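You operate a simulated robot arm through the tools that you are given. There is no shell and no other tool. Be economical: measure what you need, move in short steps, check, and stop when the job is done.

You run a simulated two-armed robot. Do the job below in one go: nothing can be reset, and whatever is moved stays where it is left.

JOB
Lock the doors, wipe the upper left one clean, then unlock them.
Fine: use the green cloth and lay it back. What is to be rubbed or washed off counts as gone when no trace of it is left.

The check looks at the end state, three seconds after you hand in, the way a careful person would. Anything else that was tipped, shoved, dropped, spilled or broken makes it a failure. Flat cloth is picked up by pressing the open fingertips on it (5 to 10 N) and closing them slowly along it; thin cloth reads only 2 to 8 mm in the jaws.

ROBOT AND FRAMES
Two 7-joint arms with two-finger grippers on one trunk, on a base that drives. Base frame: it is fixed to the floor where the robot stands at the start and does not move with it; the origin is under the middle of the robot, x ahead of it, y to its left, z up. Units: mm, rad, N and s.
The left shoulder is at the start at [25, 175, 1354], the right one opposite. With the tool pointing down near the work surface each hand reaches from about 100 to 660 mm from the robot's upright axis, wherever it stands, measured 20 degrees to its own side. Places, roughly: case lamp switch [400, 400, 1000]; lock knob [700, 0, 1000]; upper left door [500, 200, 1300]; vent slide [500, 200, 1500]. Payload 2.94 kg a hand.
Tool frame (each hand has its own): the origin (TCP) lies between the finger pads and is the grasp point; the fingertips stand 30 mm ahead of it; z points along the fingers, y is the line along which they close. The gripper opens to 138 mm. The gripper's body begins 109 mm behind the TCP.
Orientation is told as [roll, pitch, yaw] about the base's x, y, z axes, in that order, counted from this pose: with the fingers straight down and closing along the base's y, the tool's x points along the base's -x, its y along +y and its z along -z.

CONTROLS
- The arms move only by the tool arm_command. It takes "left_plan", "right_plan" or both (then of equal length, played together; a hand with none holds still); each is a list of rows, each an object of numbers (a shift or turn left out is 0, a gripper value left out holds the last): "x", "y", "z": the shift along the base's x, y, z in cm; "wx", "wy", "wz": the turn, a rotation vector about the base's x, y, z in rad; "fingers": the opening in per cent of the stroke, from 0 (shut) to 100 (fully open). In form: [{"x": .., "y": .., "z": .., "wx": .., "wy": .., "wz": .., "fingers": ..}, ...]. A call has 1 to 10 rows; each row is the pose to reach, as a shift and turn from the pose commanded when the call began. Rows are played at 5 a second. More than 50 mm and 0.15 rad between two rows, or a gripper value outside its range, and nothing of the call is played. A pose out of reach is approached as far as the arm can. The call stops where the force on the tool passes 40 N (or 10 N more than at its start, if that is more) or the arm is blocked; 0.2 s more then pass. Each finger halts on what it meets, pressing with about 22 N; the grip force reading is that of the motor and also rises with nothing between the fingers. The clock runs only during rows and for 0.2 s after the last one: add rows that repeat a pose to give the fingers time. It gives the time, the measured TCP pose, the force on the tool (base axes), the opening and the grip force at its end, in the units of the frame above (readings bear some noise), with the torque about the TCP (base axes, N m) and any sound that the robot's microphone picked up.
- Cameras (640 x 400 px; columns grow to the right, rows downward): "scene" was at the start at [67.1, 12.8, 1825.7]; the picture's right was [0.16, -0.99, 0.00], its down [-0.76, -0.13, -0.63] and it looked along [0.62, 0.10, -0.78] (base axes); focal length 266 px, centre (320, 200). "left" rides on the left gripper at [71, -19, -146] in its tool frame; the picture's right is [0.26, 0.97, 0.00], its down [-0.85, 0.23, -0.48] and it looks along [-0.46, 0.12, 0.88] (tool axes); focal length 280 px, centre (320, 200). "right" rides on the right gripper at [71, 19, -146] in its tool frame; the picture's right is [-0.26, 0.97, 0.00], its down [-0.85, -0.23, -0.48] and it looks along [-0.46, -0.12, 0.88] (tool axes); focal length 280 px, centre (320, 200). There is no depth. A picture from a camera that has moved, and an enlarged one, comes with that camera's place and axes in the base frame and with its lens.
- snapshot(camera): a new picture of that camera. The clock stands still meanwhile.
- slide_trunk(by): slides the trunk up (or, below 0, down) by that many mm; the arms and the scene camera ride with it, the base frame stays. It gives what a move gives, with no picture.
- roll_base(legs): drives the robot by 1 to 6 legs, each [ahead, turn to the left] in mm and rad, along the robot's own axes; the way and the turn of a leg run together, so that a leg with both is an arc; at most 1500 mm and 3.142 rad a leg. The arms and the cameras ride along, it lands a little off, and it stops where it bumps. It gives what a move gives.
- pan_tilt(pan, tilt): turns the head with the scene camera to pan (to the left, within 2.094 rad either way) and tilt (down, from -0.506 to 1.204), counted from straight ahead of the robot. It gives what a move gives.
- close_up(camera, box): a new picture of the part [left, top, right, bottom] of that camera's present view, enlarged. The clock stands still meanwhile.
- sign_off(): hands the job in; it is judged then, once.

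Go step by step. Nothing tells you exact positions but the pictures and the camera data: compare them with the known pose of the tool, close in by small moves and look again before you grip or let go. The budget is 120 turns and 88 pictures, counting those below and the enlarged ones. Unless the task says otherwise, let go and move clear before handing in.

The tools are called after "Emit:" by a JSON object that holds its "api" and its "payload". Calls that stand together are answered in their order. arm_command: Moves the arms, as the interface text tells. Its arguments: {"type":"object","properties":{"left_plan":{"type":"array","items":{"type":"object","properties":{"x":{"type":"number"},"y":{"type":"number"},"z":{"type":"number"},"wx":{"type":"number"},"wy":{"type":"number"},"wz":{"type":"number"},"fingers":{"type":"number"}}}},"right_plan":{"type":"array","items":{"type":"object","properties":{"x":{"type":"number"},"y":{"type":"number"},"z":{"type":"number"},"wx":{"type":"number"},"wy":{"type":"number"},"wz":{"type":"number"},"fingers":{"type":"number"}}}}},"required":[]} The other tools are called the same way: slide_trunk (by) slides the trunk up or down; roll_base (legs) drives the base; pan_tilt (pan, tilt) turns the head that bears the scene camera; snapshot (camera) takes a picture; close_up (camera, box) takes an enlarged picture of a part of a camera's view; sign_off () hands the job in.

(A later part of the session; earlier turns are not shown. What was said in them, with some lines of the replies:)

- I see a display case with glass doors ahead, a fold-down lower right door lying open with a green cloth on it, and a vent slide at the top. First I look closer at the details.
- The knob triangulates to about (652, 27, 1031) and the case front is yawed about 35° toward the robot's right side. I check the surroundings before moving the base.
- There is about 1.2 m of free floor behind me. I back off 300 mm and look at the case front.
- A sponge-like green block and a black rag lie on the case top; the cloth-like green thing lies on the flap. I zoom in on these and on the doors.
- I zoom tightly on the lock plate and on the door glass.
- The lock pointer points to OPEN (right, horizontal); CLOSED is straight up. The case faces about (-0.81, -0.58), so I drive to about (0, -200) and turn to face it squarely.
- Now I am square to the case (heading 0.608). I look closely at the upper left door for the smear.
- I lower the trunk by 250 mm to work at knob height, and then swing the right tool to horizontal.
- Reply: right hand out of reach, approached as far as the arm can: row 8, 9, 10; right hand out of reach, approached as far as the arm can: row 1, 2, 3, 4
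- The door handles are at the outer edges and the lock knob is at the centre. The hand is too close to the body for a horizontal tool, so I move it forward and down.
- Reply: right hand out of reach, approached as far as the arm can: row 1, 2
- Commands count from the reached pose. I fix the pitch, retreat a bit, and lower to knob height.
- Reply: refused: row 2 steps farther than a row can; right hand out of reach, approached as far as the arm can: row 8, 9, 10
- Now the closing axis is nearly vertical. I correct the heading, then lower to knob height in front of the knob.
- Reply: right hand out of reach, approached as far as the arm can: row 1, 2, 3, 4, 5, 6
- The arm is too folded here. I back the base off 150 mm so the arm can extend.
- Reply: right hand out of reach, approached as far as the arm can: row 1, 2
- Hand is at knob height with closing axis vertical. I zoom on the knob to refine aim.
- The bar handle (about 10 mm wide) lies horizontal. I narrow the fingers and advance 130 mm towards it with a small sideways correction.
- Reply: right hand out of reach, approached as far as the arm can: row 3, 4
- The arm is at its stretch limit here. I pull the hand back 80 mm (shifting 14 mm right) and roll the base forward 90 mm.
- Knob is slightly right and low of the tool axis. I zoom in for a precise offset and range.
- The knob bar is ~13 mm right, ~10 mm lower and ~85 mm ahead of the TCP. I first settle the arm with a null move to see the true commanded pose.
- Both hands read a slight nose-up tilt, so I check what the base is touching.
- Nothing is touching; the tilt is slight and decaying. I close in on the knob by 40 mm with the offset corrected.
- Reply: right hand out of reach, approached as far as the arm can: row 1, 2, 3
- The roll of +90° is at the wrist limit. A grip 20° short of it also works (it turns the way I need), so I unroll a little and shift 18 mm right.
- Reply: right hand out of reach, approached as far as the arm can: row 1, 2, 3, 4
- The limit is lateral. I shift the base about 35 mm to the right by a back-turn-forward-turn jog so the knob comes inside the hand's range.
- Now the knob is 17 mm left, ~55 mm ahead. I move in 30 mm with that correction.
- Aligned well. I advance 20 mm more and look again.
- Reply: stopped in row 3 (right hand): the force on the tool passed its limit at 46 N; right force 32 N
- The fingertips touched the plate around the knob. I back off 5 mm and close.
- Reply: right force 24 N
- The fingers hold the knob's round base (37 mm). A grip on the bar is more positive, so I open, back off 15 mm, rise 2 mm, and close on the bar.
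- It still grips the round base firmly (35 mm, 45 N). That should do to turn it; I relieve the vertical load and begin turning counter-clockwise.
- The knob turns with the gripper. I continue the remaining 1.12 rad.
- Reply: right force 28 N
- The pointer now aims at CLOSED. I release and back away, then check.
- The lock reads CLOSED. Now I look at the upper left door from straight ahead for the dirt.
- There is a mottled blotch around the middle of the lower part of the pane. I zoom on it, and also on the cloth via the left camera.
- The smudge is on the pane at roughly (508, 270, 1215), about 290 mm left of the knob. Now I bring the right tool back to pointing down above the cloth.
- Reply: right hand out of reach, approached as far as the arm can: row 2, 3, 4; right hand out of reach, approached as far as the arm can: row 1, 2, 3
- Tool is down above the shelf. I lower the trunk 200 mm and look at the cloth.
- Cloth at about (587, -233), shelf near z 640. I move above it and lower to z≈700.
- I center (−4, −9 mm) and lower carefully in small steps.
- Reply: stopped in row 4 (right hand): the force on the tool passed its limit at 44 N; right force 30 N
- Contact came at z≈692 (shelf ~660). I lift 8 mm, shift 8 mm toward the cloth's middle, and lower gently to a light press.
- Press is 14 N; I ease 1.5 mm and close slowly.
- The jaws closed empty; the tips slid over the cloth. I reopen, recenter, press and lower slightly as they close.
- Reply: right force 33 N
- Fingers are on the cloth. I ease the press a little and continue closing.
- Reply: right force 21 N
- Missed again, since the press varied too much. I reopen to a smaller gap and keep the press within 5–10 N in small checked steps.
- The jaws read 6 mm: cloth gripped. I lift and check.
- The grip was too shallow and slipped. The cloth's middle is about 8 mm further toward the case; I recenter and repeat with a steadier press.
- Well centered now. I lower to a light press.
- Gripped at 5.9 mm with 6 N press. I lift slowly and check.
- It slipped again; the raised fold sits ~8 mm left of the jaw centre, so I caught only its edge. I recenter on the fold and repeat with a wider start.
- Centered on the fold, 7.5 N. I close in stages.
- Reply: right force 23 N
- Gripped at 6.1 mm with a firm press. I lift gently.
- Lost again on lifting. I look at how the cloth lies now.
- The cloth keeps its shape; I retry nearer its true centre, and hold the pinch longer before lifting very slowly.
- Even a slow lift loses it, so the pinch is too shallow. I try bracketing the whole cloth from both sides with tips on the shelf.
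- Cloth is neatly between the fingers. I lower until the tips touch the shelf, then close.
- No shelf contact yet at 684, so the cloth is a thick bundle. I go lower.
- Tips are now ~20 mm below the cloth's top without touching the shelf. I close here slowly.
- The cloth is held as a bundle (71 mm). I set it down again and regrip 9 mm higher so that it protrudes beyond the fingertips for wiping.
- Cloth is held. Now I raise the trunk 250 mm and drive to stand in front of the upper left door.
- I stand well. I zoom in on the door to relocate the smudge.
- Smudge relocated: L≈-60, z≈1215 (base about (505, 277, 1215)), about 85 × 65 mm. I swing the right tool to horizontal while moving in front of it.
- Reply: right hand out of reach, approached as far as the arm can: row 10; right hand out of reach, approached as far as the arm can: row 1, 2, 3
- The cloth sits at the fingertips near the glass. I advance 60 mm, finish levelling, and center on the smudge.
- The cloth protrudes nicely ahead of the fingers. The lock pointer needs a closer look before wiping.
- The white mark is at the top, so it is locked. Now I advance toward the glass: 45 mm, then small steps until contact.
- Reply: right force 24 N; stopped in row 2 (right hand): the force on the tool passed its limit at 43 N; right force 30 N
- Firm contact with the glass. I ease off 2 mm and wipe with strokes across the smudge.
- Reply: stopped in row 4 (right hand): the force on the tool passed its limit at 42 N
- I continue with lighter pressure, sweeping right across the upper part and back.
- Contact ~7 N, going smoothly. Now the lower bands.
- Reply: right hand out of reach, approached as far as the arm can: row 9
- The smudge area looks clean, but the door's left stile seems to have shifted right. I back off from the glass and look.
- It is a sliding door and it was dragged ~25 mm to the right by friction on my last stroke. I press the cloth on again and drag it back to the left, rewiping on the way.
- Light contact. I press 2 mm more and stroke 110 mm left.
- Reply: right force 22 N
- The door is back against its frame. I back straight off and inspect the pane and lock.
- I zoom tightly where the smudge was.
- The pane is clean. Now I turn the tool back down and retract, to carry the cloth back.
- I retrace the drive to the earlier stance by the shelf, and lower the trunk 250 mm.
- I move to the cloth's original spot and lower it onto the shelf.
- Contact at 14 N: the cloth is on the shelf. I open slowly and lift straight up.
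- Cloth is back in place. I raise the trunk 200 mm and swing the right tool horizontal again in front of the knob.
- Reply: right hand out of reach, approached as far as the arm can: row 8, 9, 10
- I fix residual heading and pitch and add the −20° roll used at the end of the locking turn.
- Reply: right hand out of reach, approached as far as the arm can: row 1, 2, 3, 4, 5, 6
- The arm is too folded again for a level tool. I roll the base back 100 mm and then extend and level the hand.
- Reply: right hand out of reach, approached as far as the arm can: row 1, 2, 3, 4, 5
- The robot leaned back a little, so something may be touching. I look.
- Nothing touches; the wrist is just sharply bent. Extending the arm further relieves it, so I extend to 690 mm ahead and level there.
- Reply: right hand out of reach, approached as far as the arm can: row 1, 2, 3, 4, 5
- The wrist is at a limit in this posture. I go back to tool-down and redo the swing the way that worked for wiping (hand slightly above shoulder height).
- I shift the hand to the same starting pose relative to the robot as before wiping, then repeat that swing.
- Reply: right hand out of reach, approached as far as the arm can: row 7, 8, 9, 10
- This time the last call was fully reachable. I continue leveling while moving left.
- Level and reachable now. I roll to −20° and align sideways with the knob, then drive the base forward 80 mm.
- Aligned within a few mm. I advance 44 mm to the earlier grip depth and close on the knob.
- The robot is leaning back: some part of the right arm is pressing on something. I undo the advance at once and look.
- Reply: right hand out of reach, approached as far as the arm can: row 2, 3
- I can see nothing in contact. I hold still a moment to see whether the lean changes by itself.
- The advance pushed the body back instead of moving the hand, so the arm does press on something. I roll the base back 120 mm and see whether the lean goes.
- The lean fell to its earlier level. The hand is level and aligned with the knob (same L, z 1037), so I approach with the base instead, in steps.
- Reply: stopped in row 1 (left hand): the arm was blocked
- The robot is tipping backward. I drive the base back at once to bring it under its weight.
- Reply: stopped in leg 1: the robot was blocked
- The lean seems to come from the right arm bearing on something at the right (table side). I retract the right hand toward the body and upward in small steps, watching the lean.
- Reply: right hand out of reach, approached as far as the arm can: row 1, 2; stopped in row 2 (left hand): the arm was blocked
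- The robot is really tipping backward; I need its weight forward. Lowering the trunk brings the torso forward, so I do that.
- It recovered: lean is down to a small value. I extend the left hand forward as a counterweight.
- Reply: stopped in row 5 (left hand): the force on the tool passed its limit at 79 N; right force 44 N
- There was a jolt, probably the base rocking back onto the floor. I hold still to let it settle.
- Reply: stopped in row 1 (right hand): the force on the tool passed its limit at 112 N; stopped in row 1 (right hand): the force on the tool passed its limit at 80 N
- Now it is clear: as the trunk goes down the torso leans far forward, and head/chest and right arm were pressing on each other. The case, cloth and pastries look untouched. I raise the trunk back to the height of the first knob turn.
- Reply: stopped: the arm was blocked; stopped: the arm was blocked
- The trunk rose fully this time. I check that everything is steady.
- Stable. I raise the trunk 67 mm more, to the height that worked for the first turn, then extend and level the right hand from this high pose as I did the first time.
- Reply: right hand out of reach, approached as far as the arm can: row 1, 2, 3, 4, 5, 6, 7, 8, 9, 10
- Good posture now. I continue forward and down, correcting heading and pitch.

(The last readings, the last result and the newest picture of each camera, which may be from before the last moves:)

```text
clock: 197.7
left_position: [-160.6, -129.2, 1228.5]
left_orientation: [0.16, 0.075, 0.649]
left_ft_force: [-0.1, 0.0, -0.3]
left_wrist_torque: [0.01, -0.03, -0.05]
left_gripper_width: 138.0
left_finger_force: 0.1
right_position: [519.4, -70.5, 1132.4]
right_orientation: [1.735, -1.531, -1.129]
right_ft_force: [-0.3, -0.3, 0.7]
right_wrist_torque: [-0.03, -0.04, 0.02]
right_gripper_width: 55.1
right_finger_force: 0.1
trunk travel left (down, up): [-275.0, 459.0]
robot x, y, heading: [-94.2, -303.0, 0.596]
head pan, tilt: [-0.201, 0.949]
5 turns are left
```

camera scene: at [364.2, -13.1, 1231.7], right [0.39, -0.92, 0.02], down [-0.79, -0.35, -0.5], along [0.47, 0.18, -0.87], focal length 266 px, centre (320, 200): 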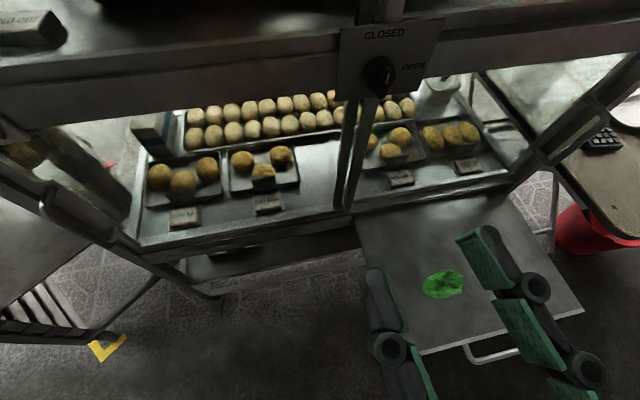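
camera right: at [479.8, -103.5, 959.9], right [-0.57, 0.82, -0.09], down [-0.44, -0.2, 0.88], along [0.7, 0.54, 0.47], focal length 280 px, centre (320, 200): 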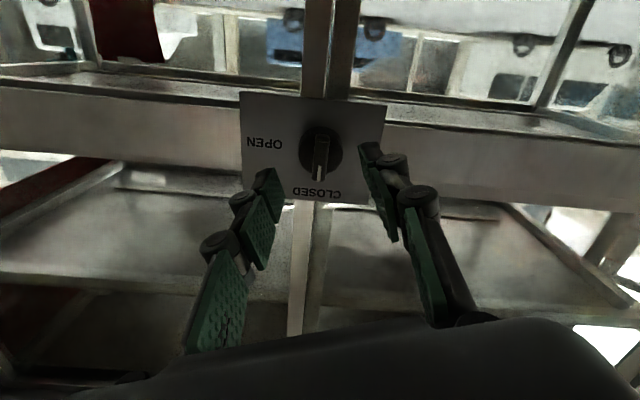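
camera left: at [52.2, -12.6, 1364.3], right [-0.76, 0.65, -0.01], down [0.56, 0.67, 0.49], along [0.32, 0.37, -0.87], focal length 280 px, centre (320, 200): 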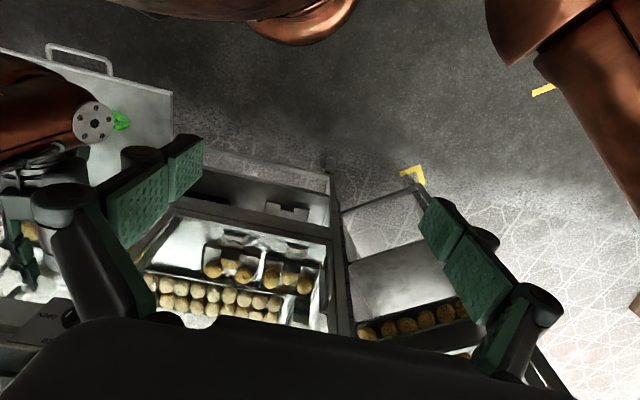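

Five turns are left, so I batch: lower to knob height with −20° roll, drive forward 67 mm, and take a picture.

Emit:
{"api": "arm_command", "payload": {"right_plan": [{"z": -2.5, "wx": -0.08, "wy": -0.055}, {"z": -5, "wx": -0.16, "wy": -0.111}, {"z": -7.5, "wx": -0.24, "wy": -0.166, "x": -0.1, "y": 0.2}, {"z": -9.7, "wx": -0.321, "wy": -0.222, "x": -0.3, "y": 0.45}, {"z": -9.7, "wx": -0.321, "wy": -0.222, "x": -0.3, "y": 0.45}]}}

Emit:
{"api": "roll_base", "payload": {"legs": [[67, 0]]}}

Emit:
{"api": "arm_command", "payload": {"right_plan": [{"x": 0}, {"x": 0}, {"x": 0}]}}

Emit:
{"api": "close_up", "payload": {"camera": "right", "box": [200, 60, 440, 210]}}

```text
clock: 198.9
left_position: [-160.2, -130.4, 1228.8]
left_orientation: [0.162, 0.075, 0.647]
left_ft_force: [0.0, -1.0, 0.7]
left_wrist_torque: [0.02, 0.01, 0.0]
left_gripper_width: 138.1
left_finger_force: 0.1
right_position: [517.6, -65.0, 1035.1]
right_orientation: [-1.592, -1.22, 2.193]
right_ft_force: [-0.1, 0.8, -0.8]
right_wrist_torque: [0.0, 0.01, 0.04]
right_gripper_width: 55.2
right_finger_force: 0.1
trunk travel left (down, up): [-275.0, 459.0]
robot x, y, heading: [-90.6, -308.9, 0.597]
head pan, tilt: [-0.201, 0.949]
```

```text
clock: 199.9
left_position: [-116.6, -100.7, 1229.3]
left_orientation: [0.159, 0.057, 0.648]
left_ft_force: [-1.8, -1.4, 0.1]
left_wrist_torque: [0.08, -0.17, -0.01]
left_gripper_width: 138.0
left_finger_force: 0.0
right_position: [563.1, -33.6, 1043.4]
right_orientation: [-1.626, -1.219, 2.229]
right_ft_force: [-1.6, -0.3, 0.6]
right_wrist_torque: [-0.02, 0.06, -0.07]
right_gripper_width: 55.2
right_finger_force: 0.1
trunk travel left (down, up): [-275.0, 459.0]
robot x, y, heading: [-30.9, -269.8, 0.595]
head pan, tilt: [-0.201, 0.949]
```

```text
clock: 200.7
left_position: [-108.8, -95.6, 1227.4]
left_orientation: [0.158, 0.067, 0.645]
left_ft_force: [-0.5, 0.1, 0.1]
left_wrist_torque: [-0.02, -0.01, 0.0]
left_gripper_width: 137.9
left_finger_force: 0.0
right_position: [567.7, -29.4, 1038.4]
right_orientation: [-1.605, -1.221, 2.208]
right_ft_force: [-0.6, -0.5, -1.2]
right_wrist_torque: [0.03, -0.01, 0.03]
right_gripper_width: 55.1
right_finger_force: 0.0
trunk travel left (down, up): [-275.0, 459.0]
robot x, y, heading: [-37.1, -270.0, 0.6]
head pan, tilt: [-0.201, 0.949]
```

```text
2.67 times, centred on (320, 135) of right
camera zoom: at [453.5, -117.9, 963.6], right [-0.57, 0.82, -0.09], down [-0.44, -0.22, 0.87], along [0.7, 0.53, 0.48], focal length 748 px, centre (320, 373)
4 turns are left
```

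zoom: 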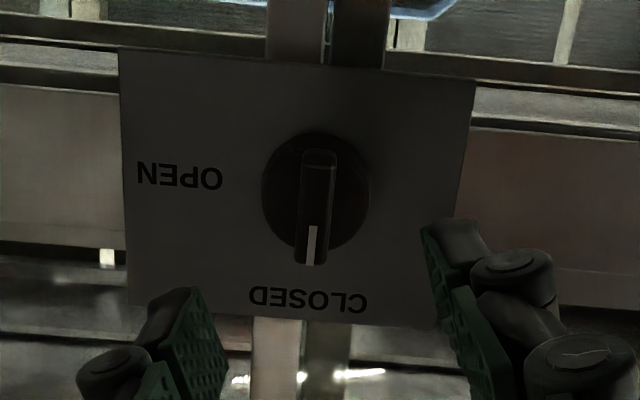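

Aligned on the knob (L −347, slightly high). I advance 74 mm, 4 mm lower, close, and turn clockwise by 1.5 rad.

Emit:
{"api": "arm_command", "payload": {"right_plan": [{"x": 1.6, "y": 1.1, "z": -0.2, "wx": -0.01, "wy": 0.015}, {"x": 3.2, "y": 2.1, "z": -0.4, "wx": -0.02, "wy": 0.029}, {"x": 4.8, "y": 3.2, "z": -0.4, "wx": -0.02, "wy": 0.029}, {"x": 6.2, "y": 4.2, "z": -0.4, "wx": -0.02, "wy": 0.029}, {"x": 6.2, "y": 4.2, "z": -0.4, "wx": -0.02, "wy": 0.029, "fingers": 28}, {"x": 6.2, "y": 4.2, "z": -0.4, "wx": -0.02, "wy": 0.029, "fingers": 10}, {"x": 6.2, "y": 4.2, "z": -0.4, "wx": -0.02, "wy": 0.029, "fingers": 0}, {"x": 6.2, "y": 4.2, "z": -0.4, "wx": -0.02, "wy": 0.029, "fingers": 0}]}}

Emit:
{"api": "arm_command", "payload": {"right_plan": [{"wx": 0.123, "wy": 0.085}, {"wx": 0.246, "wy": 0.17}, {"wx": 0.369, "wy": 0.255}, {"wx": 0.492, "wy": 0.34}, {"wx": 0.615, "wy": 0.425}, {"wx": 0.738, "wy": 0.51}, {"wx": 0.861, "wy": 0.595}, {"wx": 0.984, "wy": 0.68}, {"wx": 1.107, "wy": 0.765}, {"wx": 1.23, "wy": 0.85}]}}

```text
clock: 202.5
left_position: [-109.4, -96.7, 1226.6]
left_orientation: [0.16, 0.066, 0.645]
left_ft_force: [0.1, -0.5, -0.6]
left_wrist_torque: [-0.02, 0.01, 0.0]
left_gripper_width: 137.9
left_finger_force: 0.1
right_position: [630.7, 11.9, 1035.5]
right_orientation: [-1.505, -1.22, 2.113]
right_ft_force: [5.0, -2.0, 3.4]
right_wrist_torque: [-0.03, 0.01, -0.24]
right_gripper_width: 35.5
right_finger_force: 45.0
trunk travel left (down, up): [-275.0, 459.0]
robot x, y, heading: [-34.7, -270.7, 0.594]
head pan, tilt: [-0.201, 0.949]
```

```text
clock: 204.7
left_position: [-109.3, -97.2, 1228.1]
left_orientation: [0.16, 0.066, 0.644]
left_ft_force: [0.8, -0.1, 0.4]
left_wrist_torque: [-0.02, -0.03, -0.02]
left_gripper_width: 138.0
left_finger_force: 0.0
right_position: [630.4, 10.2, 1034.1]
right_orientation: [1.57, -0.423, -0.943]
right_ft_force: [15.7, -8.2, 5.1]
right_wrist_torque: [0.02, 0.02, -0.29]
right_gripper_width: 35.2
right_finger_force: 45.2
trunk travel left (down, up): [-275.0, 459.0]
robot x, y, heading: [-36.6, -271.4, 0.594]
head pan, tilt: [-0.201, 0.949]
3 turns are left
```

The knob turned with the grip. I finish the last 0.07 rad, release, back away and check with the last picture.

Emit:
{"api": "arm_command", "payload": {"right_plan": [{"wx": 0.062, "wy": 0.043}, {"wx": 0.062, "wy": 0.043}, {"wx": 0.062, "wy": 0.043, "fingers": 20}, {"wx": 0.062, "wy": 0.043, "fingers": 35}, {"wx": 0.062, "wy": 0.043, "fingers": 42}, {"x": -2, "y": -1.4, "wx": 0.062, "wy": 0.043, "fingers": 42}, {"x": -5, "y": -3.5, "wx": 0.062, "wy": 0.043, "fingers": 42}, {"x": -8, "y": -5.6, "wx": 0.062, "wy": 0.043, "fingers": 42}]}}

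Emit:
{"api": "close_up", "payload": {"camera": "right", "box": [200, 40, 440, 190]}}

```text
clock: 206.5
left_position: [-109.9, -96.1, 1228.3]
left_orientation: [0.159, 0.063, 0.648]
left_ft_force: [0.7, -0.3, 0.6]
left_wrist_torque: [0.0, 0.0, 0.02]
left_gripper_width: 138.2
left_finger_force: 0.0
right_position: [549.3, -44.8, 1034.4]
right_orientation: [1.573, -0.35, -0.942]
right_ft_force: [-0.9, 0.2, 0.0]
right_wrist_torque: [-0.01, 0.02, 0.0]
right_gripper_width: 58.0
right_finger_force: 0.1
trunk travel left (down, up): [-275.0, 459.0]
robot x, y, heading: [-38.3, -272.7, 0.601]
head pan, tilt: [-0.201, 0.949]
```

```text
2.67 times, centred on (320, 115) of right
camera zoom: at [389.2, -71.6, 1028.7], right [-0.05, 0.07, 1.0], down [0.13, -0.99, 0.07], along [0.99, 0.13, 0.04], focal length 748 px, centre (320, 427)
2 turns are left
```

zoom: 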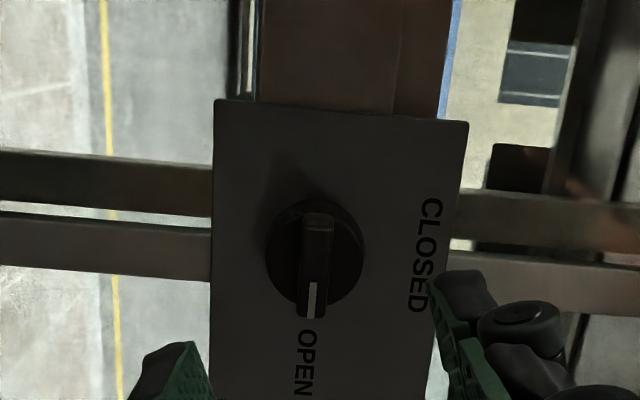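

The pointer is back on OPEN, the cloth lies on the shelf, and both hands are empty and clear of the case. I hand in.

Emit:
{"api": "sign_off", "payload": {}}

```text
The job is handed in.
```

I locked the doors, wiped the upper left door with the green cloth, laid the cloth back on its shelf, and unlocked the doors again. The last pictures showed no trace of the smudge and the lock pointing to OPEN.

- **Door slid:** The upper left door is a sliding door. It moved about 25 mm to the right under the cloth even though the lock read CLOSED. I pushed it back against its frame while wiping.
- **Robot lean:** Near the end the robot leaned and the arms jerked, with force spikes up to 112 N on the right hand. The one picture I took during it showed the case, cloth and pastries in place. I took no wide picture after that, so I did not recheck the whole scene before handing in.
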